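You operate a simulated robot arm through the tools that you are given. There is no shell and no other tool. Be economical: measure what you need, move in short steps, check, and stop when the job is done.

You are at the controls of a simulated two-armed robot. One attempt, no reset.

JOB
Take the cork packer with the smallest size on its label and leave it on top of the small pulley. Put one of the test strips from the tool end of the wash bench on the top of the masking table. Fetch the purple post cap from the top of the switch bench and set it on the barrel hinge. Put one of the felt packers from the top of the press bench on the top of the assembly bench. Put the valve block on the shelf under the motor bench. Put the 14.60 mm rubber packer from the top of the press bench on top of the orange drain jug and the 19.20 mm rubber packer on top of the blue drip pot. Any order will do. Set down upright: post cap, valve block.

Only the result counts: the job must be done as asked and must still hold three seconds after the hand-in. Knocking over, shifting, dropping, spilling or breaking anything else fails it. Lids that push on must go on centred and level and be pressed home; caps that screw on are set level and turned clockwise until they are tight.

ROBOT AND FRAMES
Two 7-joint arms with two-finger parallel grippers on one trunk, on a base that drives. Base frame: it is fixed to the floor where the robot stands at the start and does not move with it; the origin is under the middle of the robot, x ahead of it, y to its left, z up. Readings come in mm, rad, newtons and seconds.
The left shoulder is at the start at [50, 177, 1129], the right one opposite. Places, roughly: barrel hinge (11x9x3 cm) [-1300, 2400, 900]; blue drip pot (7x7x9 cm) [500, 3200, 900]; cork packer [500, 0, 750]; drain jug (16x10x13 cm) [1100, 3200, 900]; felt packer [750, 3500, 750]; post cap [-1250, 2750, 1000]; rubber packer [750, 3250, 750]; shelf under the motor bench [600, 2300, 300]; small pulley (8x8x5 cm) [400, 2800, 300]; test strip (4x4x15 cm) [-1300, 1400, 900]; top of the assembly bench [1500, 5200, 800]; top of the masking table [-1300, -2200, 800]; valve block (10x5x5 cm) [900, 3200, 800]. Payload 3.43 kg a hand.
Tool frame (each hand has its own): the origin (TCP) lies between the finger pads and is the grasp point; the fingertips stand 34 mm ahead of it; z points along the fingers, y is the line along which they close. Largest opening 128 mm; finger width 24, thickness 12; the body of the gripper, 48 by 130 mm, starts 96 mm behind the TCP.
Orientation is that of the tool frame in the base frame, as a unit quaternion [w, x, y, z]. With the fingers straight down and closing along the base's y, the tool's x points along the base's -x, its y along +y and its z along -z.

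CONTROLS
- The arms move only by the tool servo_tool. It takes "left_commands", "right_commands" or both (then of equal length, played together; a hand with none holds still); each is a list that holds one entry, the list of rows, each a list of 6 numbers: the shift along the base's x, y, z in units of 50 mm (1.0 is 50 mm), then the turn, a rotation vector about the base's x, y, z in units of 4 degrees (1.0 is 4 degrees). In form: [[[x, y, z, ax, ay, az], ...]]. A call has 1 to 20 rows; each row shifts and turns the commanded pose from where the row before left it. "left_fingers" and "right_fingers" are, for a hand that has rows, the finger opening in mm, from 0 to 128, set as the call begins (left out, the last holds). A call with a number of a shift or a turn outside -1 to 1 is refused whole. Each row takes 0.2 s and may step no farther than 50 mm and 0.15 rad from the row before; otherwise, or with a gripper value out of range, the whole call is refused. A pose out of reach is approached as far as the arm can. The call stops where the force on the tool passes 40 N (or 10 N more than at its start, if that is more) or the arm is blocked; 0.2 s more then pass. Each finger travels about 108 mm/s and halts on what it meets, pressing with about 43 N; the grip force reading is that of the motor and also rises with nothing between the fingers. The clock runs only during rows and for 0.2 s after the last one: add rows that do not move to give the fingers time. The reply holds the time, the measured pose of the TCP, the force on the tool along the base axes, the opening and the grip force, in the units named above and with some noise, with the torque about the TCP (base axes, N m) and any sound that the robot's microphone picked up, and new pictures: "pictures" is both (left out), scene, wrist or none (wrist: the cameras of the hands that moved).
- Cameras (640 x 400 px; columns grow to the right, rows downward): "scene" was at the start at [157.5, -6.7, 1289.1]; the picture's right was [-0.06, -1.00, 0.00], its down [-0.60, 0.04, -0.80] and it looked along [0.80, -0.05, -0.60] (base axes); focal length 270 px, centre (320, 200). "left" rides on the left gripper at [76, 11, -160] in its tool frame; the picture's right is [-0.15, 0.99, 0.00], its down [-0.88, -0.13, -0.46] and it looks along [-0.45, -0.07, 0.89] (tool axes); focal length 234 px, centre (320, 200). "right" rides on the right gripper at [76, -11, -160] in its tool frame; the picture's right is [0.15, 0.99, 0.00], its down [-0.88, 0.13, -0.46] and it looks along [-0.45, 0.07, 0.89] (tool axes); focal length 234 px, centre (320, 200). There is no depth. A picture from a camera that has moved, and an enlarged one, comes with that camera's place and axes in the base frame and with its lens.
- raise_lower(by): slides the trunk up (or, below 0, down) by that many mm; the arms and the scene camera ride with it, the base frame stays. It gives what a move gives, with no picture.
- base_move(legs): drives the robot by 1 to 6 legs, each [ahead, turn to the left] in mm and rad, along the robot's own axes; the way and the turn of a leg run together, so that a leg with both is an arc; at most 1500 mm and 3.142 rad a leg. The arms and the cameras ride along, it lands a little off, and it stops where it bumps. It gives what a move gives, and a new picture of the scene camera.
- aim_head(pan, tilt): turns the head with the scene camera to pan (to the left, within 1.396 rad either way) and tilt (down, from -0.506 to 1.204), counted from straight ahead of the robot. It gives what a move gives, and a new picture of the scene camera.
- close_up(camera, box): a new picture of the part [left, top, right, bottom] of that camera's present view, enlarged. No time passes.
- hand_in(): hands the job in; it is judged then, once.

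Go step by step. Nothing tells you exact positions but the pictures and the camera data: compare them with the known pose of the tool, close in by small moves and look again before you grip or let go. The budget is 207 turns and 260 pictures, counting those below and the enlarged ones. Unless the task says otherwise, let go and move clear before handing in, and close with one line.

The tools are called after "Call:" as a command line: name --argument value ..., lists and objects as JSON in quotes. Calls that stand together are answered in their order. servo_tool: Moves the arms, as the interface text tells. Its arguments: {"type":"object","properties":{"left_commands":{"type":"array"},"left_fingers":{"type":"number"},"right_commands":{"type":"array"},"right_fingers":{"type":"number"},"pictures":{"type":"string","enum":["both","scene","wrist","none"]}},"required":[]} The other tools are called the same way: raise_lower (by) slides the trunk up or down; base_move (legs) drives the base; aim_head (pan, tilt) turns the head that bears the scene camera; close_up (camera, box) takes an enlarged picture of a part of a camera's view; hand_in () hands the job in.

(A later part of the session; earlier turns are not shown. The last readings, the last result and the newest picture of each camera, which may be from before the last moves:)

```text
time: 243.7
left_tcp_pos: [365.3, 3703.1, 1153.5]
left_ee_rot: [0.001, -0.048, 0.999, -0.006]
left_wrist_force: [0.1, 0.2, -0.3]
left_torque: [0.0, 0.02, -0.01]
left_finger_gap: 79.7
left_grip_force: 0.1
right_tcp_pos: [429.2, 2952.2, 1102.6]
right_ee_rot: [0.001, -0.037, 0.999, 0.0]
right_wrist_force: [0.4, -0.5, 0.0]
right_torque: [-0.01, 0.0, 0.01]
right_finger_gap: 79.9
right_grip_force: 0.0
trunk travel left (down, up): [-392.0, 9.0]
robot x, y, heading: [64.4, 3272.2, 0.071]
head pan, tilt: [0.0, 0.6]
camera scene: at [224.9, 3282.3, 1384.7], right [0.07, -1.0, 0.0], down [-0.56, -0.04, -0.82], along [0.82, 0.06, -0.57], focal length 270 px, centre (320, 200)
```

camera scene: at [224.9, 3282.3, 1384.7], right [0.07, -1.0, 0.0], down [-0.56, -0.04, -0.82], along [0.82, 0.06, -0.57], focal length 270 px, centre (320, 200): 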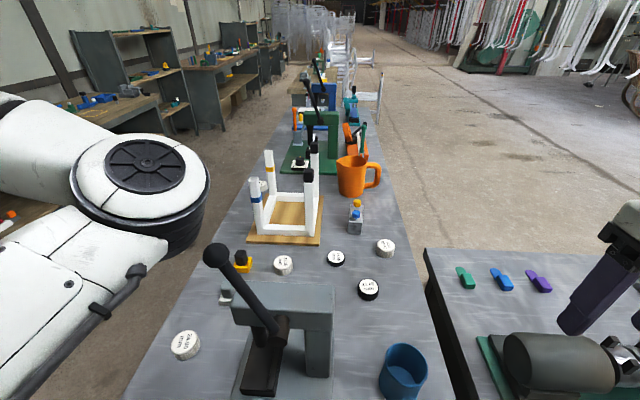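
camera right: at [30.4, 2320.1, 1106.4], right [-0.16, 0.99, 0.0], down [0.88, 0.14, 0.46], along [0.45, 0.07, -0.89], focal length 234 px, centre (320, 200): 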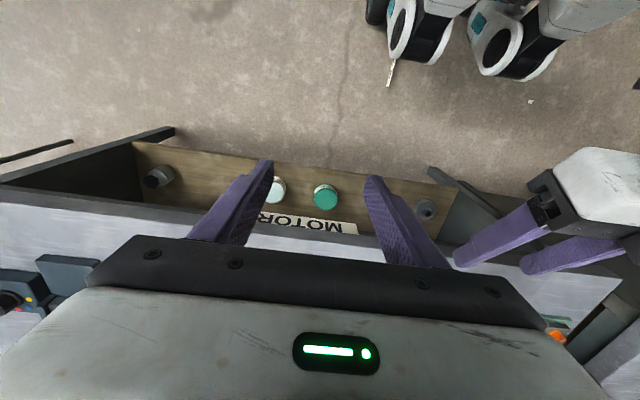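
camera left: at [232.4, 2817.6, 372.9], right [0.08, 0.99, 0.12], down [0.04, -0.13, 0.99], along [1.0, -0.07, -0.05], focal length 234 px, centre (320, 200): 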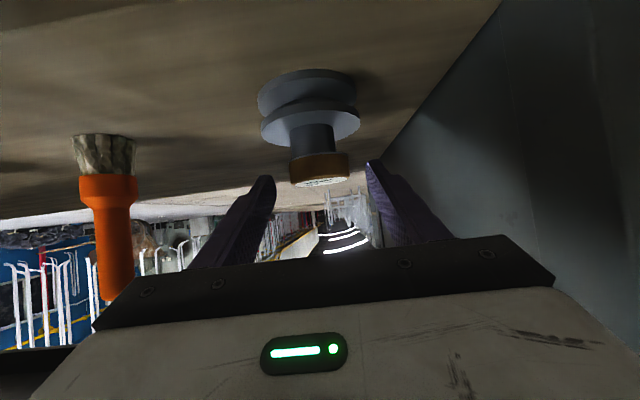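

Call:
close_up --camera "scene" --box '[340, 320, 460, 400]'

Call:
close_up --camera "scene" --box '[310, 140, 410, 240]'

```text
5.00 times, centred on (400, 360) of scene
camera zoom: at [224.9, 3282.3, 1384.7], right [0.07, -1.0, 0.0], down [-0.56, -0.04, -0.82], along [0.82, 0.06, -0.57], focal length 1349 px, centre (-80, -600)
```

zoom: 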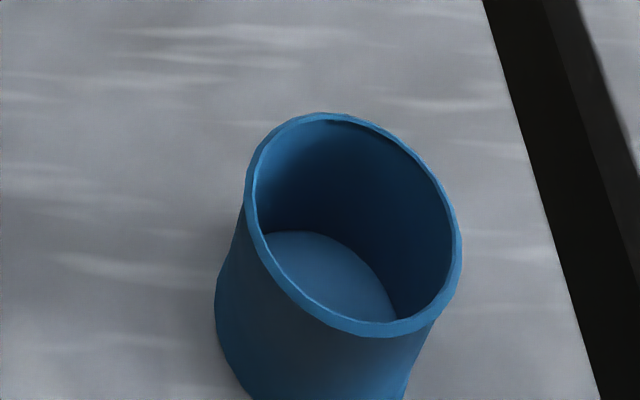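

```text
4.00 times, centred on (360, 190) of scene
camera zoom: at [224.9, 3282.3, 1384.7], right [0.07, -1.0, 0.0], down [-0.56, -0.04, -0.82], along [0.82, 0.06, -0.57], focal length 1079 px, centre (160, 240)
```

zoom: 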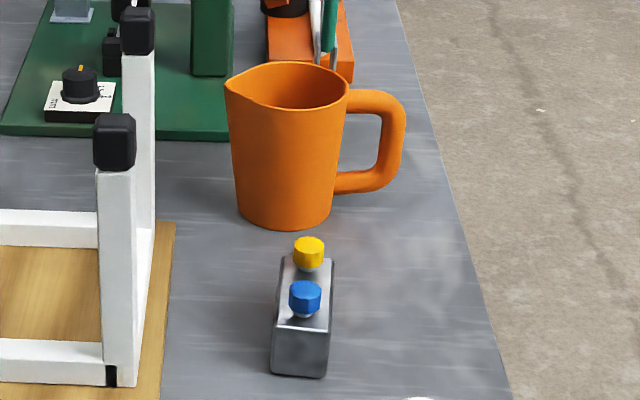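

Both vessels are open-topped, so a 50 mm packer would have to rest on the rim unless the top is solid. First I fetch the 19.20 mm rubber, bringing the right hand over it from the south side.

Call:
servo_tool --right_commands '[[[0.85, 0, 0, 0, 0, 0], [0.85, 0, 0, 0, 0, 0], [0.85, 0, 0, 0, 0, 0], [0.85, 0.2, 0, 0, 0, 0], [0.7, 0.6, 0, 0, 0, 0], [0, 0.9, 0, 0, 0, 0], [0, 0.9, 0, 0, 0, 0], [0, 0.9, 0, 0, 0, 0], [0, 0.9, 0, 0, 0, 0], [0, 0.9, 0, 0, 0, 0], [0, 0.9, 0, 0, 0, 0]]]' --right_fingers 84

```text
time: 246.1
left_tcp_pos: [365.1, 3703.5, 1153.0]
left_ee_rot: [0.0, -0.05, 0.999, -0.007]
left_wrist_force: [0.8, 0.8, -0.4]
left_torque: [-0.03, -0.01, 0.03]
left_finger_gap: 80.0
left_grip_force: 0.1
right_tcp_pos: [635.3, 3265.5, 1102.4]
right_ee_rot: [0.001, -0.038, 0.999, 0.0]
right_wrist_force: [0.3, -0.1, -0.5]
right_torque: [-0.03, 0.03, 0.02]
right_finger_gap: 83.8
right_grip_force: 0.0
trunk travel left (down, up): [-392.0, 9.0]
robot x, y, heading: [65.2, 3271.8, 0.071]
head pan, tilt: [0.0, 0.6]
camera scene: at [224.4, 3283.4, 1384.8], right [0.07, -1.0, 0.0], down [-0.56, -0.04, -0.83], along [0.82, 0.06, -0.56], focal length 270 px, centre (320, 200)
camera right: at [561.3, 3248.2, 1260.5], right [-0.22, 0.98, 0.0], down [0.87, 0.19, 0.46], along [0.45, 0.1, -0.89], focal length 234 px, centre (320, 200)
```

scene: 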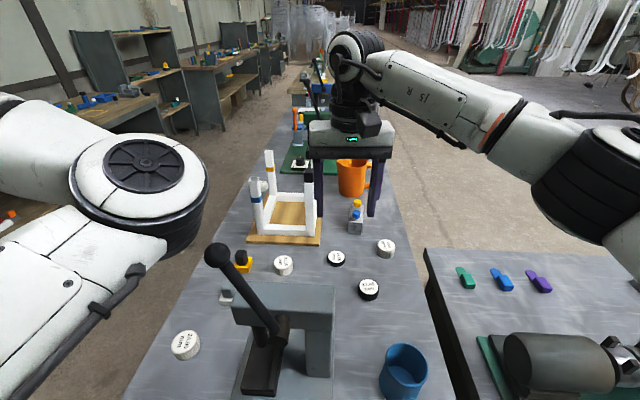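
right: 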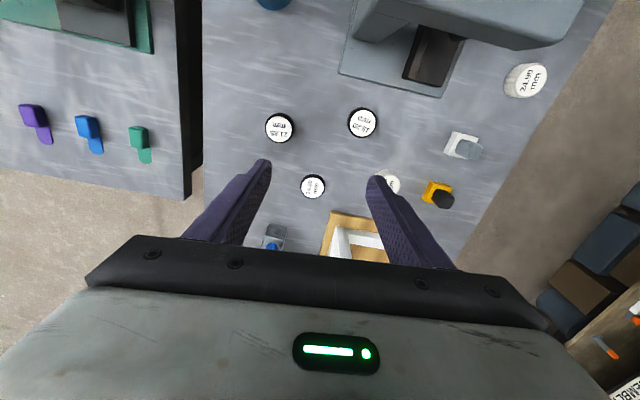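

The 19.20 mm rubber is at about (610, 3334), close behind the press beam. I'll yaw the hand 60° so its camera stays clear of the press and come over it.

Call:
servo_tool --right_commands '[[[-0.034, 0.092, -0.1, 0, 0, 1], [-0.034, 0.092, -0.1, 0, 0, 1], [-0.034, 0.092, -0.1, 0, 0, 1], [-0.034, 0.092, -0.1, 0, 0, 1], [-0.034, 0.092, -0.1, 0, 0, 1], [-0.034, 0.092, -0.1, 0, 0, 1], [-0.034, 0.092, -0.1, 0, 0, 1], [-0.034, 0.092, -0.1, 0, 0, 1], [-0.034, 0.092, -0.1, 0, 0, 1], [-0.034, 0.092, -0.1, 0, 0, 1], [-0.034, 0.092, -0.1, 0, 0, 1], [-0.034, 0.092, -0.1, 0, 0, 1], [-0.034, 0.092, -0.1, 0, 0, 1], [-0.034, 0.092, -0.1, 0, 0, 1], [-0.034, 0.092, -0.1, 0, 0, 1]]]' --right_fingers 84

```text
time: 249.3
left_tcp_pos: [365.2, 3703.5, 1153.8]
left_ee_rot: [0.0, -0.05, 0.999, -0.007]
left_wrist_force: [0.9, -0.1, 0.3]
left_torque: [-0.03, 0.0, -0.02]
left_finger_gap: 80.0
left_grip_force: 0.0
right_tcp_pos: [615.5, 3313.5, 1047.4]
right_ee_rot: [0.001, -0.408, 0.913, 0.0]
right_wrist_force: [0.3, 0.2, 0.2]
right_torque: [0.05, 0.0, 0.02]
right_finger_gap: 84.1
right_grip_force: 0.0
right hand out of reach, approached as far as the arm can: row 12, 13, 14, 15
trunk travel left (down, up): [-392.0, 9.0]
robot x, y, heading: [64.7, 3271.7, 0.068]
head pan, tilt: [0.0, 0.6]
camera scene: at [224.4, 3282.3, 1384.8], right [0.07, -1.0, 0.0], down [-0.56, -0.04, -0.83], along [0.82, 0.06, -0.56], focal length 270 px, centre (320, 200)
camera right: at [574.0, 3248.2, 1206.6], right [-0.84, 0.55, 0.0], down [0.49, 0.74, 0.46], along [0.25, 0.38, -0.89], focal length 234 px, centre (320, 200)
```

scene: 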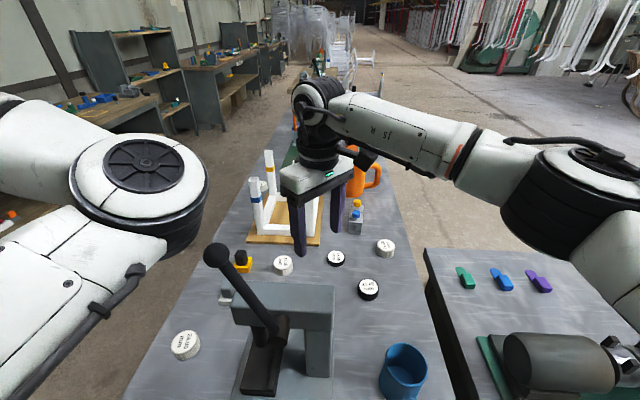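
right: 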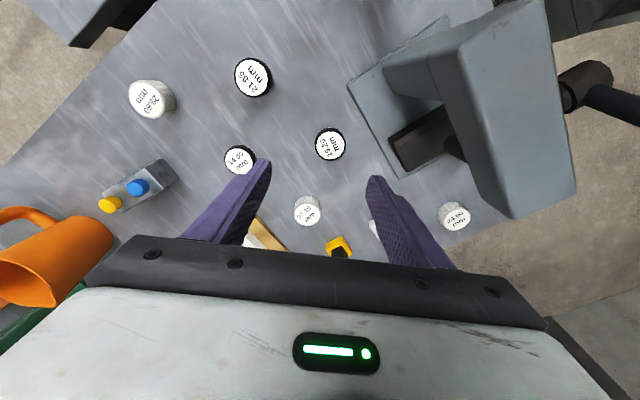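

Call:
servo_tool --right_commands '[[[-0.1, 0.33, 0, 0, 0, 0], [0, 0, -0.7, 0, 0, 0], [0, 0, -0.7, 0, 0, 0], [0, 0, -0.7, 0, 0, 0], [0, 0, -0.6, 0, 0, 0]]]' --right_fingers 72

```text
time: 250.5
left_tcp_pos: [364.3, 3703.5, 1153.2]
left_ee_rot: [0.0, -0.05, 0.999, -0.007]
left_wrist_force: [0.1, -0.6, -0.7]
left_torque: [0.01, 0.01, -0.06]
left_finger_gap: 79.9
left_grip_force: 0.1
right_tcp_pos: [611.7, 3329.1, 913.7]
right_ee_rot: [0.001, -0.408, 0.913, 0.0]
right_wrist_force: [-0.1, 0.5, 0.6]
right_torque: [0.05, 0.03, 0.0]
right_finger_gap: 72.0
right_grip_force: 0.0
trunk travel left (down, up): [-392.0, 9.0]
robot x, y, heading: [62.3, 3270.6, 0.073]
head pan, tilt: [0.0, 0.6]
camera scene: at [224.6, 3282.4, 1384.8], right [0.07, -1.0, 0.0], down [-0.56, -0.04, -0.82], along [0.82, 0.06, -0.57], focal length 270 px, centre (320, 200)
camera right: at [570.0, 3264.1, 1072.0], right [-0.84, 0.55, 0.0], down [0.49, 0.74, 0.46], along [0.25, 0.38, -0.89], focal length 234 px, centre (320, 200)
```

scene: 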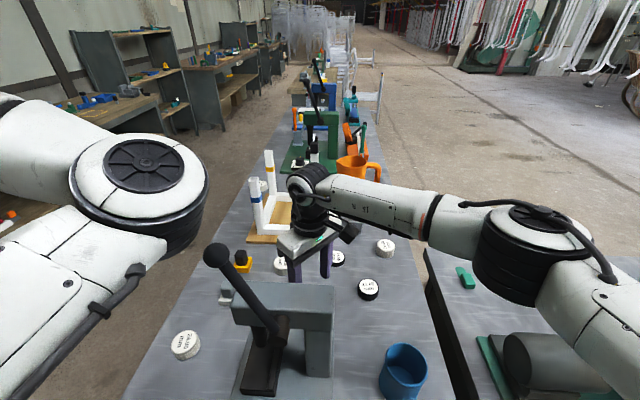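
right: 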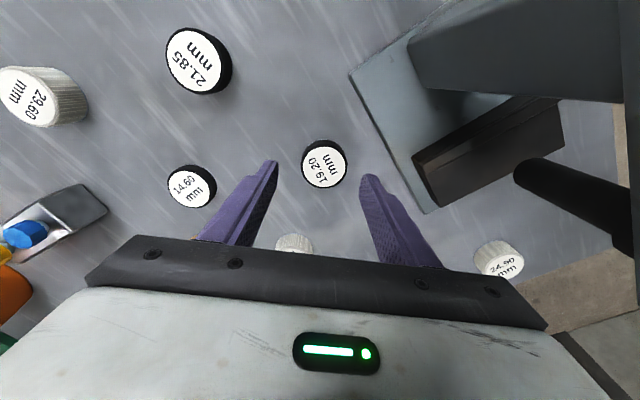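

The 19.20 mm rubber is centred. I'll lower to grip only its upper half, leaving the bottom proud of the fingertips.

Call:
servo_tool --right_commands '[[[-0.05, 0.01, -0.5, 0, 0, 0], [0, 0, -0.48, 0, 0, 0], [0, 0, 0, 0, 0, 0]]]' --right_fingers 72 --pictures "wrist"

```text
time: 251.3
left_tcp_pos: [364.7, 3703.7, 1153.4]
left_ee_rot: [0.0, -0.05, 0.999, -0.007]
left_wrist_force: [0.1, 0.1, -0.2]
left_torque: [0.01, -0.01, -0.02]
left_finger_gap: 80.2
left_grip_force: 0.0
right_tcp_pos: [608.6, 3330.7, 864.8]
right_ee_rot: [0.001, -0.409, 0.913, 0.0]
right_wrist_force: [-1.2, 0.7, 1.0]
right_torque: [-0.01, 0.03, -0.02]
right_finger_gap: 72.0
right_grip_force: 0.1
trunk travel left (down, up): [-392.0, 9.0]
robot x, y, heading: [65.0, 3270.7, 0.071]
head pan, tilt: [0.0, 0.6]
camera right: at [567.3, 3265.5, 1022.9], right [-0.84, 0.55, 0.0], down [0.49, 0.74, 0.46], along [0.25, 0.38, -0.89], focal length 234 px, centre (320, 200)
```

right: 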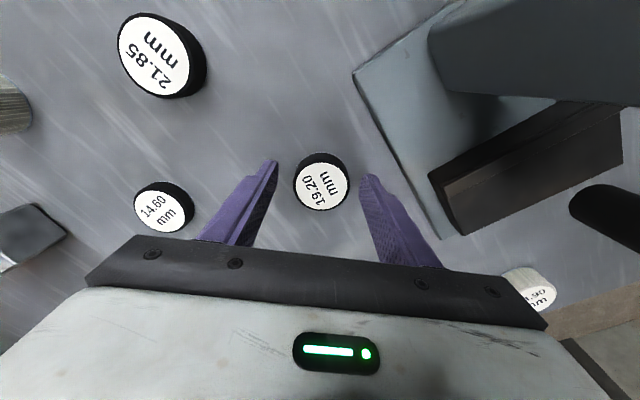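

Call:
servo_tool --right_commands '[[[0, 0.02, 0, 0, 0, 0], [0, 0, 0, 0, 0, 0], [0, 0, 0, 0, 0, 0]]]' --right_fingers 35 --pictures "none"

Call:
servo_tool --right_commands '[[[0, 0, 0.3, 0, 0, 0], [0, 0, 0.8, 0, 0, 0], [0, 0, 0.8, 0, 0, 0], [0.1, -0.3, 0.8, 0, 0, 0]]]' --right_fingers 35 --pictures "wrist"

```text
time: 252.1
left_tcp_pos: [364.7, 3704.1, 1152.1]
left_ee_rot: [0.0, -0.05, 0.999, -0.007]
left_wrist_force: [0.0, -0.2, 0.7]
left_torque: [0.0, -0.02, -0.01]
left_finger_gap: 79.7
left_grip_force: 0.0
right_tcp_pos: [608.6, 3332.0, 864.1]
right_ee_rot: [0.001, -0.408, 0.913, 0.001]
right_wrist_force: [-0.3, -0.1, 0.8]
right_torque: [-0.01, 0.02, 0.01]
right_finger_gap: 48.3
right_grip_force: 43.1
trunk travel left (down, up): [-392.0, 9.0]
robot x, y, heading: [65.4, 3272.4, 0.067]
head pan, tilt: [0.0, 0.6]
```

```text
time: 253.1
left_tcp_pos: [364.5, 3704.3, 1154.1]
left_ee_rot: [0.0, -0.05, 0.999, -0.007]
left_wrist_force: [-1.1, -0.3, 0.0]
left_torque: [0.03, -0.03, 0.01]
left_finger_gap: 80.2
left_grip_force: 0.1
right_tcp_pos: [613.8, 3316.2, 998.1]
right_ee_rot: [0.001, -0.408, 0.913, 0.001]
right_wrist_force: [-0.3, -0.4, -0.6]
right_torque: [0.01, -0.01, 0.03]
right_finger_gap: 48.2
right_grip_force: 43.1
trunk travel left (down, up): [-392.0, 9.0]
robot x, y, heading: [69.5, 3274.6, 0.069]
head pan, tilt: [0.0, 0.6]
camera right: at [572.7, 3250.9, 1157.1], right [-0.84, 0.55, 0.0], down [0.49, 0.74, 0.46], along [0.25, 0.38, -0.89], focal length 234 px, centre (320, 200)
```

right: 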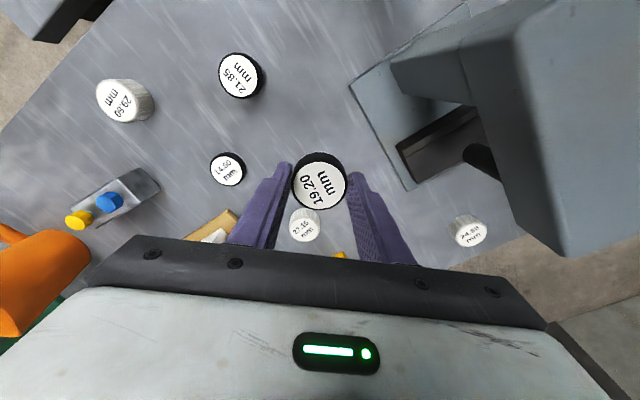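

The 19.20 mm rubber is held. I'll carry it toward the blue pot and look at the pot from the wrist.

Call:
servo_tool --right_commands '[[[0, -0.8, 0.1, 0, 0, 0], [-0.4, -0.7, 0, 0, 0, 0], [-0.6, -0.6, 0, 0, 0, 0], [-0.7, -0.5, 0, 0, 0, 0]]]' --right_fingers 35

```text
time: 254.1
left_tcp_pos: [364.6, 3703.4, 1154.5]
left_ee_rot: [0.001, -0.051, 0.999, -0.006]
left_wrist_force: [-1.6, -0.2, 0.5]
left_torque: [0.03, -0.02, 0.02]
left_finger_gap: 80.1
left_grip_force: 0.1
right_tcp_pos: [526.1, 3185.4, 1002.6]
right_ee_rot: [0.002, -0.408, 0.913, 0.001]
right_wrist_force: [0.2, 0.2, -1.4]
right_torque: [0.0, -0.02, 0.01]
right_finger_gap: 48.5
right_grip_force: 43.0
trunk travel left (down, up): [-392.0, 9.0]
robot x, y, heading: [68.4, 3271.0, 0.067]
head pan, tilt: [0.0, 0.6]
camera scene: at [223.9, 3281.7, 1384.9], right [0.07, -1.0, 0.0], down [-0.56, -0.04, -0.83], along [0.82, 0.06, -0.56], focal length 270 px, centre (320, 200)
camera right: at [484.3, 3119.8, 1161.9], right [-0.83, 0.55, 0.0], down [0.49, 0.74, 0.46], along [0.25, 0.38, -0.89], focal length 234 px, centre (320, 200)
```

scene: 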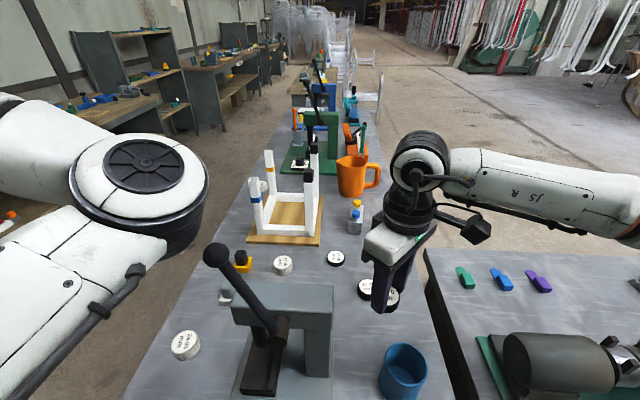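
right: 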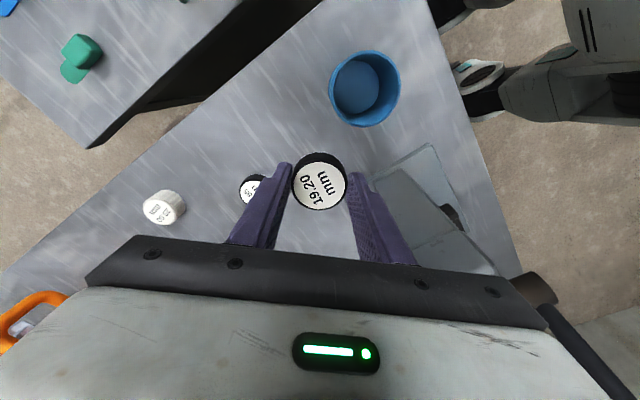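

The pot rim is at about (450, 3152, 903), 71 mm across. I'll move the packer over its centre and lower gently to learn whether the top is solid.

Call:
servo_tool --right_commands '[[[-0.76, -0.33, 0, 0, 0, 0], [-0.76, -0.33, 0, 0, 0, 0], [0, 0, -0.4, 0, 0, 0], [0, 0, -0.4, 0, 0, 0]]]' --right_fingers 35

Call:
close_up --camera "scene" --box '[340, 300, 460, 400]'

```text
time: 255.1
left_tcp_pos: [365.1, 3703.7, 1153.2]
left_ee_rot: [0.001, -0.05, 0.999, -0.006]
left_wrist_force: [0.5, 0.3, 0.3]
left_torque: [-0.01, -0.01, 0.02]
left_finger_gap: 79.9
left_grip_force: 0.1
right_tcp_pos: [451.0, 3153.8, 963.6]
right_ee_rot: [0.001, -0.408, 0.913, 0.0]
right_wrist_force: [-0.3, 0.5, -0.7]
right_torque: [-0.01, 0.02, 0.02]
right_finger_gap: 48.1
right_grip_force: 42.8
trunk travel left (down, up): [-392.0, 9.0]
robot x, y, heading: [65.0, 3270.5, 0.066]
head pan, tilt: [0.0, 0.6]
camera scene: at [224.5, 3282.1, 1384.8], right [0.07, -1.0, 0.0], down [-0.56, -0.04, -0.83], along [0.82, 0.06, -0.56], focal length 270 px, centre (320, 200)
camera right: at [410.7, 3088.7, 1123.1], right [-0.83, 0.55, 0.0], down [0.49, 0.74, 0.46], along [0.25, 0.38, -0.89], focal length 234 px, centre (320, 200)
```

scene: 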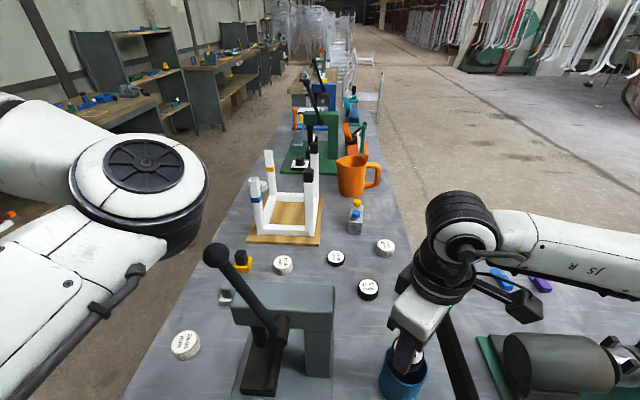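
right: 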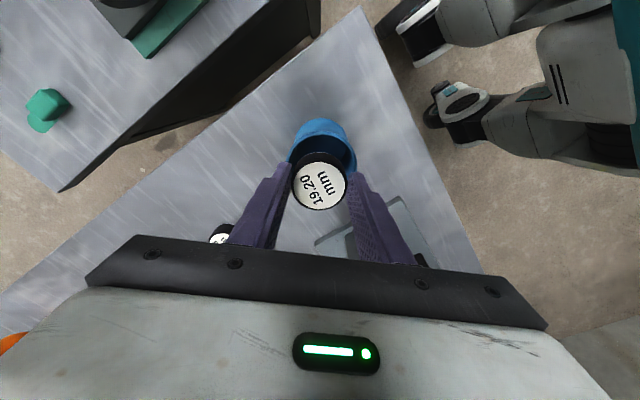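

```text
4.00 times, centred on (400, 350) of scene
camera zoom: at [224.5, 3282.1, 1384.8], right [0.07, -1.0, 0.0], down [-0.56, -0.04, -0.83], along [0.82, 0.06, -0.56], focal length 1079 px, centre (0, -400)
```

zoom: 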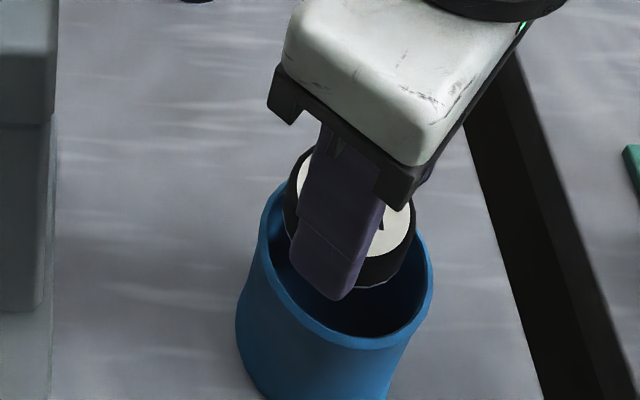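

Call:
servo_tool --right_commands '[[[-0.06, -0.06, -0.14, 0, 0, 0], [0, 0, -0.1, 0, 0, 0], [0, 0, -0.06, 0, 0, 0], [0, 0, -0.04, 0, 0, 0], [0, 0, -0.04, 0, 0, 0], [0, 0, -0.04, 0, 0, 0], [0, 0, 0, 0, 0, 0]]]' --right_fingers 35 --pictures "wrist"

Call:
close_up --camera "scene" --box '[340, 300, 460, 400]'

```text
time: 256.5
left_tcp_pos: [363.8, 3704.2, 1154.3]
left_ee_rot: [0.002, -0.051, 0.999, -0.007]
left_wrist_force: [0.9, 0.2, 0.9]
left_torque: [-0.01, 0.01, 0.02]
left_finger_gap: 80.0
left_grip_force: 0.1
right_tcp_pos: [449.6, 3151.1, 950.5]
right_ee_rot: [0.006, -0.409, 0.913, 0.0]
right_wrist_force: [-7.3, -4.0, 20.1]
right_torque: [-0.12, 0.63, 0.06]
right_finger_gap: 48.3
right_grip_force: 42.7
trunk travel left (down, up): [-392.0, 9.0]
robot x, y, heading: [64.9, 3271.5, 0.074]
head pan, tilt: [0.0, 0.6]
stopped in row 6 (right hand): the force on the tool passed its limit (the readings are from after the stop); the commanded pose is now the measured one
camera right: at [406.7, 3085.2, 1107.2], right [-0.84, 0.55, -0.01], down [0.48, 0.74, 0.46], along [0.26, 0.38, -0.89], focal length 234 px, centre (320, 200)
```

right: 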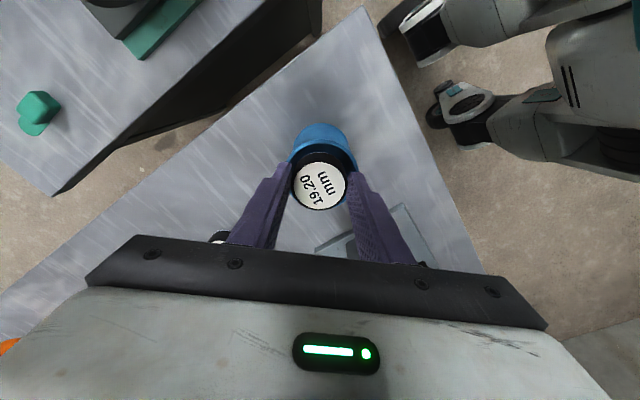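

```text
4.00 times, centred on (400, 350) of scene
camera zoom: at [222.8, 3282.0, 1384.9], right [0.07, -1.0, 0.0], down [-0.56, -0.04, -0.83], along [0.82, 0.06, -0.56], focal length 1079 px, centre (0, -400)
```

zoom: 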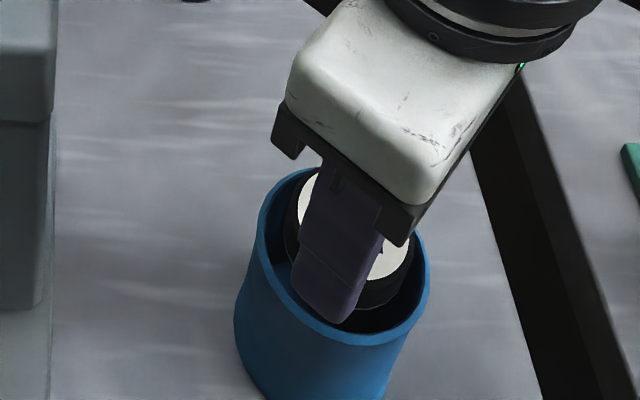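

Contact came right at rim height with the packer concentric, so the pot behaves as closed on top. I'll ease the pressure and check.

Call:
servo_tool --right_commands '[[[0, 0, 0.02, 0, 0, 0], [0, 0, 0, 0, 0, 0]]]' --right_fingers 35 --pictures "wrist"

Call:
close_up --camera "right" --box '[240, 90, 400, 230]'

```text
time: 257.1
left_tcp_pos: [363.5, 3704.1, 1153.9]
left_ee_rot: [0.001, -0.05, 0.999, -0.006]
left_wrist_force: [-0.6, -0.4, -0.3]
left_torque: [0.01, 0.02, -0.02]
left_finger_gap: 80.0
left_grip_force: 0.0
right_tcp_pos: [450.6, 3151.2, 948.7]
right_ee_rot: [0.005, -0.408, 0.913, 0.0]
right_wrist_force: [-6.1, -1.5, 19.8]
right_torque: [0.03, 0.55, 0.04]
right_finger_gap: 48.5
right_grip_force: 42.7
trunk travel left (down, up): [-392.0, 9.0]
robot x, y, heading: [63.7, 3271.6, 0.073]
head pan, tilt: [0.0, 0.6]
camera right: at [407.0, 3085.5, 1107.1], right [-0.83, 0.55, -0.01], down [0.48, 0.74, 0.46], along [0.26, 0.38, -0.89], focal length 234 px, centre (320, 200)
```

right: 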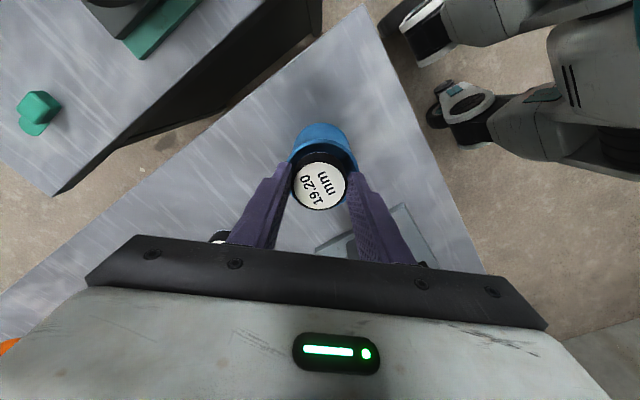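

```text
2.86 times, centred on (320, 160) of right
camera zoom: at [407.0, 3085.5, 1107.1], right [-0.83, 0.55, -0.01], down [0.48, 0.74, 0.46], along [0.26, 0.38, -0.89], focal length 669 px, centre (320, 314)
```

zoom: 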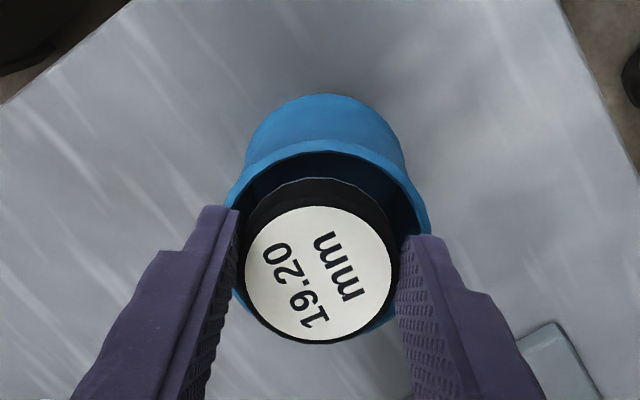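

Call:
servo_tool --right_commands '[[[0, 0, 0.16, 0, 0, 0], [-0.06, -0.09, 0, 0, 0, 0], [0, 0, 0, 0, 0, 0]]]' --right_fingers 35 --pictures "none"

Call:
close_up --camera "right" --box '[240, 90, 400, 230]'

```text
time: 257.9
left_tcp_pos: [364.3, 3703.6, 1153.0]
left_ee_rot: [0.0, -0.05, 0.999, -0.007]
left_wrist_force: [0.0, 1.3, -0.1]
left_torque: [-0.02, 0.03, 0.03]
left_finger_gap: 79.8
left_grip_force: 0.0
right_tcp_pos: [448.1, 3145.7, 953.9]
right_ee_rot: [0.005, -0.409, 0.913, 0.0]
right_wrist_force: [-0.3, 0.0, -1.3]
right_torque: [0.04, -0.03, 0.0]
right_finger_gap: 48.4
right_grip_force: 43.0
trunk travel left (down, up): [-392.0, 9.0]
robot x, y, heading: [67.2, 3273.0, 0.072]
head pan, tilt: [0.0, 0.6]
```

```text
2.86 times, centred on (320, 160) of right
camera zoom: at [405.1, 3080.8, 1113.5], right [-0.83, 0.55, -0.01], down [0.49, 0.74, 0.46], along [0.26, 0.38, -0.89], focal length 669 px, centre (320, 314)
```

zoom: 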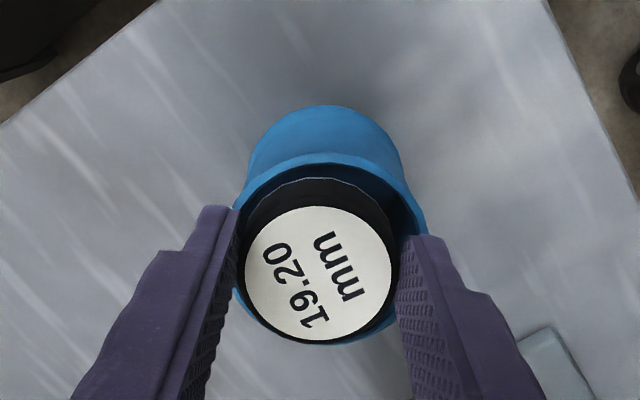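

Call:
servo_tool --right_commands '[[[-0.03, 0.03, -0.06, 0, 0, 0], [0, 0, -0.05, 0, 0, 0], [0, 0, 0, 0, 0, 0]]]' --right_fingers 35 --pictures "none"

Call:
servo_tool --right_commands '[[[0, 0, -0.04, 0, 0, 0], [0, 0, 0, 0, 0, 0]]]' --right_fingers 35 --pictures "none"

Call:
close_up --camera "right" --box '[240, 90, 400, 230]'

```text
time: 258.7
left_tcp_pos: [364.6, 3704.2, 1153.7]
left_ee_rot: [0.0, -0.05, 0.999, -0.007]
left_wrist_force: [0.2, 0.2, -0.4]
left_torque: [0.01, -0.03, -0.02]
left_finger_gap: 79.9
left_grip_force: 0.2
right_tcp_pos: [445.5, 3147.7, 950.2]
right_ee_rot: [0.005, -0.408, 0.913, 0.0]
right_wrist_force: [0.4, 0.1, -0.4]
right_torque: [-0.01, 0.01, 0.0]
right_finger_gap: 48.2
right_grip_force: 43.1
trunk travel left (down, up): [-392.0, 9.0]
robot x, y, heading: [70.3, 3270.9, 0.07]
head pan, tilt: [0.0, 0.6]
```

```text
time: 259.3
left_tcp_pos: [364.2, 3703.3, 1153.0]
left_ee_rot: [0.001, -0.051, 0.999, -0.008]
left_wrist_force: [0.7, -0.1, -0.3]
left_torque: [-0.04, -0.02, 0.0]
left_finger_gap: 80.3
left_grip_force: 0.1
right_tcp_pos: [446.1, 3147.8, 949.0]
right_ee_rot: [0.005, -0.408, 0.913, -0.001]
right_wrist_force: [-0.8, -1.3, 8.1]
right_torque: [-0.03, 0.11, 0.02]
right_finger_gap: 48.5
right_grip_force: 43.6
trunk travel left (down, up): [-392.0, 9.0]
robot x, y, heading: [72.4, 3272.5, 0.069]
head pan, tilt: [0.0, 0.6]
```

```text
2.86 times, centred on (320, 160) of right
camera zoom: at [402.9, 3082.4, 1107.3], right [-0.83, 0.55, -0.01], down [0.49, 0.74, 0.46], along [0.26, 0.38, -0.89], focal length 669 px, centre (320, 314)
```

zoom: 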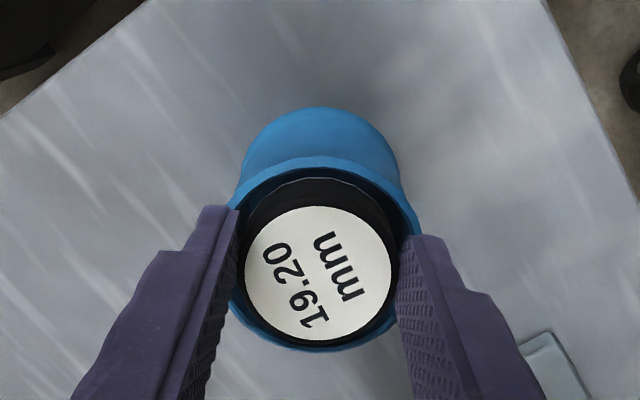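

To tell whether the bottom or the fingers made contact, I'll test over the rim: raise, shift 29 mm to the south-west side and lower again.

Call:
servo_tool --right_commands '[[[0, 0, 0.3, 0, 0, 0], [-0.39, -0.43, 0, 0, 0, 0], [0, 0, 0, 0, 0, 0], [0, 0, -0.1, 0, 0, 0], [0, 0, 0, 0, 0, 0]]]' --right_fingers 35 --pictures "none"

Call:
close_up --camera "right" --box '[240, 90, 400, 230]'

Call:
close_up --camera "scene" --box '[340, 300, 460, 400]'

```text
time: 260.5
left_tcp_pos: [364.9, 3703.9, 1153.4]
left_ee_rot: [0.001, -0.051, 0.999, -0.007]
left_wrist_force: [0.3, 0.5, 0.0]
left_torque: [-0.02, 0.04, 0.01]
left_finger_gap: 80.1
left_grip_force: 0.2
right_tcp_pos: [427.2, 3126.6, 960.4]
right_ee_rot: [0.004, -0.407, 0.913, -0.001]
right_wrist_force: [0.1, 0.7, -0.6]
right_torque: [0.0, -0.02, -0.02]
right_finger_gap: 48.4
right_grip_force: 43.1
trunk travel left (down, up): [-392.0, 9.0]
robot x, y, heading: [65.4, 3273.6, 0.072]
head pan, tilt: [0.0, 0.6]
```

```text
2.86 times, centred on (320, 160) of right
camera zoom: at [384.6, 3060.3, 1117.4], right [-0.83, 0.55, 0.0], down [0.49, 0.74, 0.46], along [0.26, 0.38, -0.89], focal length 669 px, centre (320, 314)
```

zoom: 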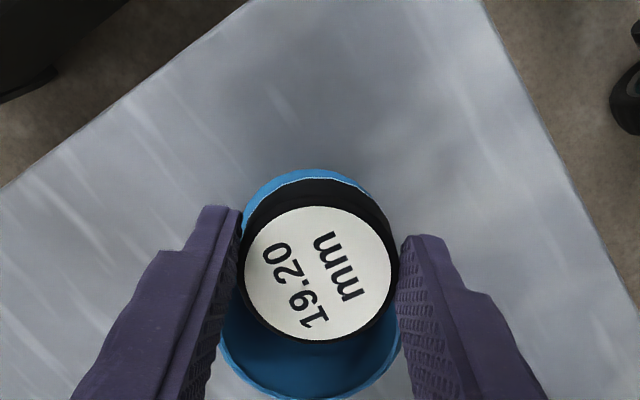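

```text
4.00 times, centred on (400, 350) of scene
camera zoom: at [224.5, 3282.2, 1384.8], right [0.07, -1.0, 0.0], down [-0.56, -0.04, -0.82], along [0.82, 0.06, -0.57], focal length 1079 px, centre (0, -400)
```

zoom: 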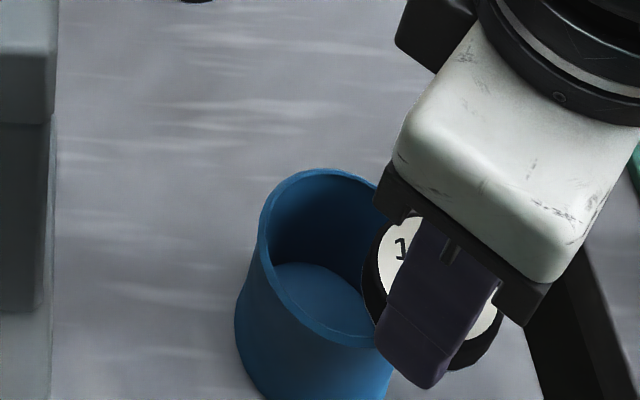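

Call:
servo_tool --right_commands '[[[0, 0, -0.06, 0, 0, 0], [0, 0, 0, 0, 0, 0]]]' --right_fingers 35 --pictures "none"

Call:
servo_tool --right_commands '[[[0, 0, -0.04, 0, 0, 0], [0, 0, 0, 0, 0, 0]]]' --right_fingers 35 --pictures "none"

Call:
servo_tool --right_commands '[[[0, 0, -0.04, 0, 0, 0], [0, 0, 0, 0, 0, 0]]]' --right_fingers 35 --pictures "none"

```text
time: 261.1
left_tcp_pos: [364.5, 3702.8, 1153.2]
left_ee_rot: [0.0, -0.05, 0.999, -0.006]
left_wrist_force: [0.6, -0.2, 0.0]
left_torque: [-0.01, -0.02, 0.0]
left_finger_gap: 80.1
left_grip_force: 0.0
right_tcp_pos: [426.5, 3124.7, 956.8]
right_ee_rot: [0.005, -0.408, 0.913, 0.0]
right_wrist_force: [-0.7, -0.3, -0.6]
right_torque: [-0.01, 0.0, 0.0]
right_finger_gap: 48.5
right_grip_force: 42.5
trunk travel left (down, up): [-392.0, 9.0]
robot x, y, heading: [63.3, 3275.3, 0.07]
head pan, tilt: [0.0, 0.6]
```

```text
time: 261.7
left_tcp_pos: [365.3, 3703.9, 1152.6]
left_ee_rot: [0.0, -0.05, 0.999, -0.006]
left_wrist_force: [-0.5, 0.2, -0.3]
left_torque: [-0.01, -0.02, 0.01]
left_finger_gap: 80.1
left_grip_force: 0.1
right_tcp_pos: [427.5, 3127.7, 953.1]
right_ee_rot: [0.005, -0.409, 0.913, 0.001]
right_wrist_force: [-0.3, -0.3, -1.6]
right_torque: [-0.02, -0.01, 0.01]
right_finger_gap: 48.1
right_grip_force: 42.4
trunk travel left (down, up): [-392.0, 9.0]
robot x, y, heading: [65.6, 3274.1, 0.071]
head pan, tilt: [0.0, 0.6]
```

```text
time: 262.3
left_tcp_pos: [365.5, 3703.9, 1153.1]
left_ee_rot: [0.0, -0.05, 0.999, -0.007]
left_wrist_force: [0.5, 0.0, 0.1]
left_torque: [0.05, -0.02, -0.03]
left_finger_gap: 79.8
left_grip_force: 0.0
right_tcp_pos: [427.3, 3126.1, 951.5]
right_ee_rot: [0.004, -0.409, 0.913, 0.001]
right_wrist_force: [0.1, 0.3, -0.8]
right_torque: [-0.02, 0.03, 0.02]
right_finger_gap: 48.1
right_grip_force: 43.2
trunk travel left (down, up): [-392.0, 9.0]
robot x, y, heading: [62.9, 3271.7, 0.071]
head pan, tilt: [0.0, 0.6]
```

Call:
servo_tool --right_commands '[[[0, 0, -0.04, 0, 0, 0], [0, 0, 0, 0, 0, 0]]]' --right_fingers 35 --pictures "none"

Call:
servo_tool --right_commands '[[[0, 0, -0.03, 0, 0, 0], [0, 0, 0, 0, 0, 0]]]' --right_fingers 35 --pictures "none"

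```text
time: 262.9
left_tcp_pos: [365.0, 3703.7, 1154.3]
left_ee_rot: [0.0, -0.05, 0.999, -0.007]
left_wrist_force: [0.4, 0.3, 0.1]
left_torque: [0.03, 0.0, 0.0]
left_finger_gap: 79.9
left_grip_force: 0.0
right_tcp_pos: [426.0, 3125.5, 948.8]
right_ee_rot: [0.005, -0.408, 0.913, 0.0]
right_wrist_force: [0.0, -0.1, 0.0]
right_torque: [-0.01, 0.04, 0.0]
right_finger_gap: 48.6
right_grip_force: 43.2
trunk travel left (down, up): [-392.0, 9.0]
robot x, y, heading: [64.8, 3275.2, 0.069]
head pan, tilt: [0.0, 0.6]
```

```text
time: 263.5
left_tcp_pos: [364.6, 3703.3, 1153.8]
left_ee_rot: [0.002, -0.05, 0.999, -0.007]
left_wrist_force: [-0.2, -0.7, 0.5]
left_torque: [-0.01, -0.01, 0.0]
left_finger_gap: 80.0
left_grip_force: 0.0
right_tcp_pos: [426.5, 3125.5, 948.6]
right_ee_rot: [0.006, -0.409, 0.913, 0.0]
right_wrist_force: [-1.1, -2.5, 13.7]
right_torque: [0.14, 0.0, 0.02]
right_finger_gap: 48.6
right_grip_force: 43.2
trunk travel left (down, up): [-392.0, 9.0]
robot x, y, heading: [67.7, 3273.6, 0.071]
head pan, tilt: [0.0, 0.6]
```

The contact point lies well inside the opening and at the same height, so the pot's top is effectively solid. I'll recentre and set the packer down in the middle.

Call:
servo_tool --right_commands '[[[0, 0, 0.16, 0, 0, 0], [0.39, 0.44, 0, 0, 0, 0], [0, 0, 0, 0, 0, 0], [0, 0, -0.08, 0, 0, 0], [0, 0, -0.03, 0, 0, 0], [0, 0, 0, 0, 0, 0]]]' --right_fingers 35 --pictures "none"

Call:
servo_tool --right_commands '[[[0, 0, -0.03, 0, 0, 0], [0, 0, 0, 0, 0, 0]]]' --right_fingers 35 --pictures "none"

```text
time: 264.9
left_tcp_pos: [365.0, 3704.3, 1154.1]
left_ee_rot: [0.0, -0.051, 0.999, -0.007]
left_wrist_force: [-0.1, 0.5, -0.2]
left_torque: [-0.02, -0.02, -0.03]
left_finger_gap: 80.0
left_grip_force: 0.0
right_tcp_pos: [446.4, 3148.7, 949.0]
right_ee_rot: [0.005, -0.408, 0.913, 0.0]
right_wrist_force: [1.2, 0.1, -1.0]
right_torque: [-0.03, 0.01, -0.02]
right_finger_gap: 48.2
right_grip_force: 43.2
trunk travel left (down, up): [-392.0, 9.0]
robot x, y, heading: [61.6, 3273.2, 0.069]
head pan, tilt: [0.0, 0.6]
```

```text
time: 265.5
left_tcp_pos: [363.9, 3703.6, 1154.1]
left_ee_rot: [0.0, -0.05, 0.999, -0.008]
left_wrist_force: [-0.1, 0.3, -0.6]
left_torque: [0.02, 0.0, 0.05]
left_finger_gap: 80.2
left_grip_force: 0.1
right_tcp_pos: [446.3, 3148.8, 948.5]
right_ee_rot: [0.006, -0.408, 0.913, 0.0]
right_wrist_force: [0.2, -0.8, 9.5]
right_torque: [0.05, 0.11, 0.02]
right_finger_gap: 48.0
right_grip_force: 43.5
trunk travel left (down, up): [-392.0, 9.0]
robot x, y, heading: [65.6, 3275.7, 0.066]
head pan, tilt: [0.0, 0.6]
```

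Call:
servo_tool --right_commands '[[[0, 0, 0.01, 0, 0, 0], [0, 0, 0, 0, 0, 0], [0, 0, 0, 0, 0, 0]]]' --right_fingers 56 --pictures "wrist"

Call:
close_up --camera "right" --box '[240, 90, 400, 230]'

```text
time: 266.3
left_tcp_pos: [364.9, 3703.9, 1153.9]
left_ee_rot: [0.0, -0.05, 0.999, -0.007]
left_wrist_force: [-0.7, 1.2, 0.6]
left_torque: [0.0, -0.04, 0.01]
left_finger_gap: 79.8
left_grip_force: 0.1
right_tcp_pos: [445.9, 3147.8, 948.0]
right_ee_rot: [0.004, -0.409, 0.913, 0.001]
right_wrist_force: [-0.6, 0.0, 0.4]
right_torque: [-0.02, 0.03, -0.01]
right_finger_gap: 56.0
right_grip_force: 0.1
trunk travel left (down, up): [-392.0, 9.0]
robot x, y, heading: [68.0, 3273.4, 0.069]
head pan, tilt: [0.0, 0.6]
camera right: at [403.2, 3083.1, 1107.4], right [-0.83, 0.55, -0.01], down [0.49, 0.74, 0.46], along [0.26, 0.38, -0.89], focal length 234 px, centre (320, 200)
```

right: 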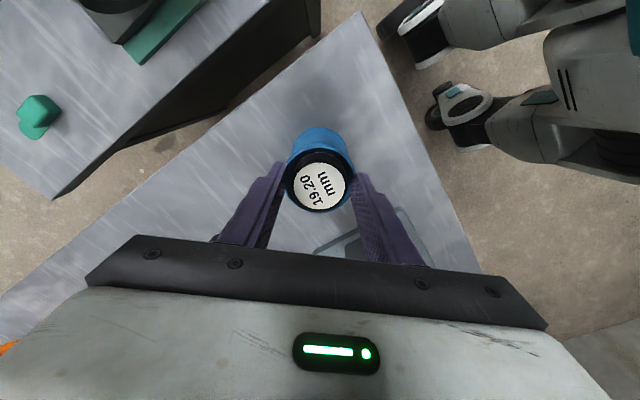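

```text
2.86 times, centred on (320, 160) of right
camera zoom: at [403.2, 3083.1, 1107.4], right [-0.83, 0.55, -0.01], down [0.49, 0.74, 0.46], along [0.26, 0.38, -0.89], focal length 669 px, centre (320, 314)
```

zoom: 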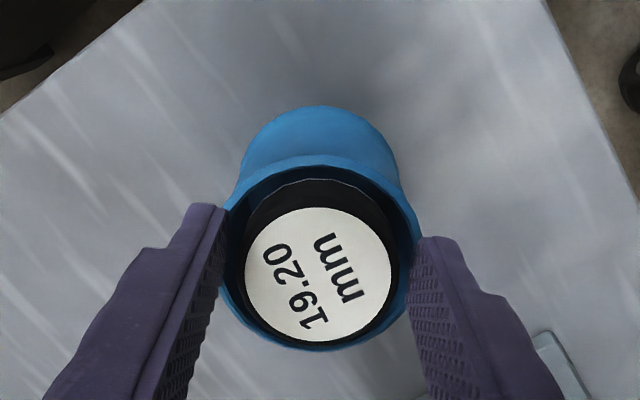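

The packer stays put on top of the pot. I'll open fully and rise.

Call:
servo_tool --right_commands '[[[0, 0, 0, 0, 0, 0], [0, 0, 0.4, 0, 0, 0], [0, 0, 0.9, 0, 0, 0], [0, 0, 0.9, 0, 0, 0], [-0.2, -0.6, 0.3, 0, 0, 0], [-0.4, -0.8, 0, 0, 0, 0], [-0.4, -0.8, 0, 0, 0, 0], [-0.4, -0.5, 0, 0, 0, 0]]]' --right_fingers 80 --pictures "scene"

```text
time: 268.1
left_tcp_pos: [363.9, 3702.8, 1152.9]
left_ee_rot: [0.002, -0.051, 0.999, -0.006]
left_wrist_force: [0.8, 0.4, -0.1]
left_torque: [-0.04, -0.03, -0.01]
left_finger_gap: 79.6
left_grip_force: 0.0
right_tcp_pos: [375.4, 3010.8, 1075.5]
right_ee_rot: [0.005, -0.409, 0.912, 0.0]
right_wrist_force: [0.9, 0.1, -0.5]
right_torque: [0.02, -0.01, 0.02]
right_finger_gap: 79.8
right_grip_force: 0.0
trunk travel left (down, up): [-392.0, 9.0]
robot x, y, heading: [64.0, 3271.9, 0.07]
head pan, tilt: [0.0, 0.6]
camera scene: at [223.7, 3281.8, 1384.9], right [0.07, -1.0, 0.0], down [-0.56, -0.04, -0.83], along [0.82, 0.06, -0.56], focal length 270 px, centre (320, 200)
```

scene: 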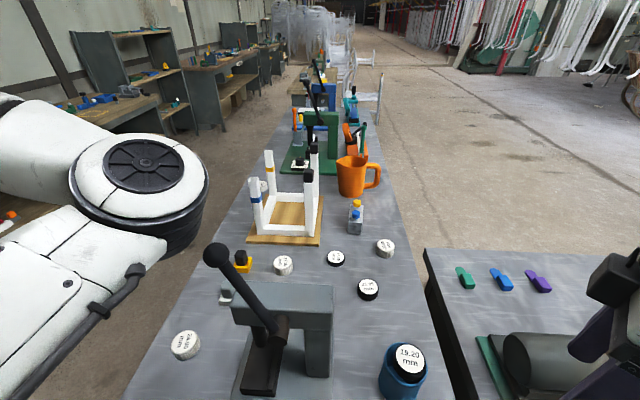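

The 19.20 mm rubber is on the pot. I'll straighten the right hand, then drive around into the north corridor, facing the press bench near the 14.60 mm rubber and the jug.

Call:
servo_tool --right_commands '[[[0, 0, 0, 0, 0, -1], [0, 0, 0, 0, 0, -1], [0, 0, 0, 0, 0, -1], [0, 0, 0, 0, 0, -1], [0, 0, 0, 0, 0, -1], [0, 0, 0, 0, 0, -1], [0, 0, 0, 0, 0, -1], [0, 0, 0, 0, 0, -1], [0, 0, 0, 0, 0, -1], [0, 0, 0, 0, 0, -1], [0, 0, 0, 0, 0, -1]]]' --pictures "none"

Call:
base_move --legs '[[-360, 0], [0, 1.5], [1000, 0], [0, -1.571], [1375, 0], [0, -1.571]]'

```text
time: 270.5
left_tcp_pos: [365.0, 3703.4, 1152.0]
left_ee_rot: [0.0, -0.051, 0.999, -0.006]
left_wrist_force: [-0.4, -0.4, -1.2]
left_torque: [0.01, -0.02, 0.01]
left_finger_gap: 80.0
left_grip_force: 0.1
right_tcp_pos: [376.3, 3012.0, 1073.8]
right_ee_rot: [0.004, -0.035, 0.999, -0.001]
right_wrist_force: [-0.6, 0.5, -1.2]
right_torque: [0.01, 0.01, -0.02]
right_finger_gap: 80.1
right_grip_force: 0.1
trunk travel left (down, up): [-392.0, 9.0]
robot x, y, heading: [66.5, 3272.4, 0.07]
head pan, tilt: [0.0, 0.6]
```

```text
time: 295.4
left_tcp_pos: [1463.7, 3887.9, 1154.4]
left_ee_rot: [-0.005, 0.714, 0.7, -0.004]
left_wrist_force: [0.5, -0.2, -0.7]
left_torque: [-0.05, 0.0, 0.0]
left_finger_gap: 80.0
left_grip_force: 0.0
right_tcp_pos: [776.7, 3959.0, 1074.4]
right_ee_rot: [0.001, 0.724, 0.69, -0.004]
right_wrist_force: [-0.7, -0.3, 0.0]
right_torque: [0.02, 0.01, 0.03]
right_finger_gap: 79.9
right_grip_force: 0.0
trunk travel left (down, up): [-392.0, 9.0]
robot x, y, heading: [1068.1, 4240.1, -1.62]
head pan, tilt: [0.0, 0.6]
camera scene: at [1063.6, 4077.0, 1384.8], right [-1.0, 0.05, 0.0], down [0.03, 0.56, -0.83], along [-0.04, -0.82, -0.56], focal length 270 px, centre (320, 200)
```

scene: 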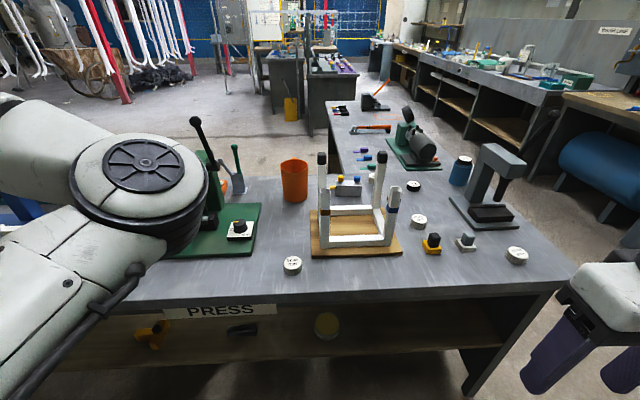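

From the north I see the jug, the upturned stool frame and the packers. The 14.60 one is hidden behind the frame's legs, west of it near (750, 3277). I'll drive nearer and line up the right shoulder with it.

Call:
base_move --legs '[[0, -0.384], [336, 0], [0, 0.433]]'

```text
time: 300.0
left_tcp_pos: [1337.5, 3603.2, 1153.4]
left_ee_rot: [-0.005, 0.697, 0.717, -0.005]
left_wrist_force: [-0.1, -0.6, 0.2]
left_torque: [0.0, 0.01, 0.03]
left_finger_gap: 80.2
left_grip_force: 0.1
right_tcp_pos: [647.5, 3642.7, 1074.5]
right_ee_rot: [0.002, 0.708, 0.706, -0.005]
right_wrist_force: [0.5, -0.3, 0.8]
right_torque: [0.01, 0.02, 0.02]
right_finger_gap: 80.1
right_grip_force: 0.0
trunk travel left (down, up): [-392.0, 9.0]
robot x, y, heading: [926.3, 3932.2, -1.576]
head pan, tilt: [0.0, 0.6]
camera scene: at [928.9, 3772.5, 1384.8], right [-1.0, 0.01, 0.0], down [0.0, 0.57, -0.82], along [0.0, -0.82, -0.57], focal length 270 px, centre (320, 200)
```

scene: 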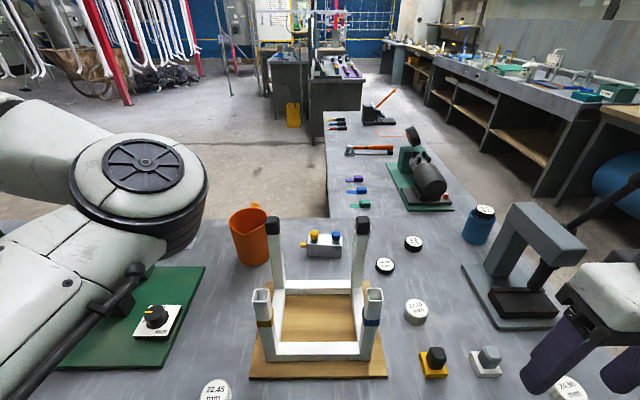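

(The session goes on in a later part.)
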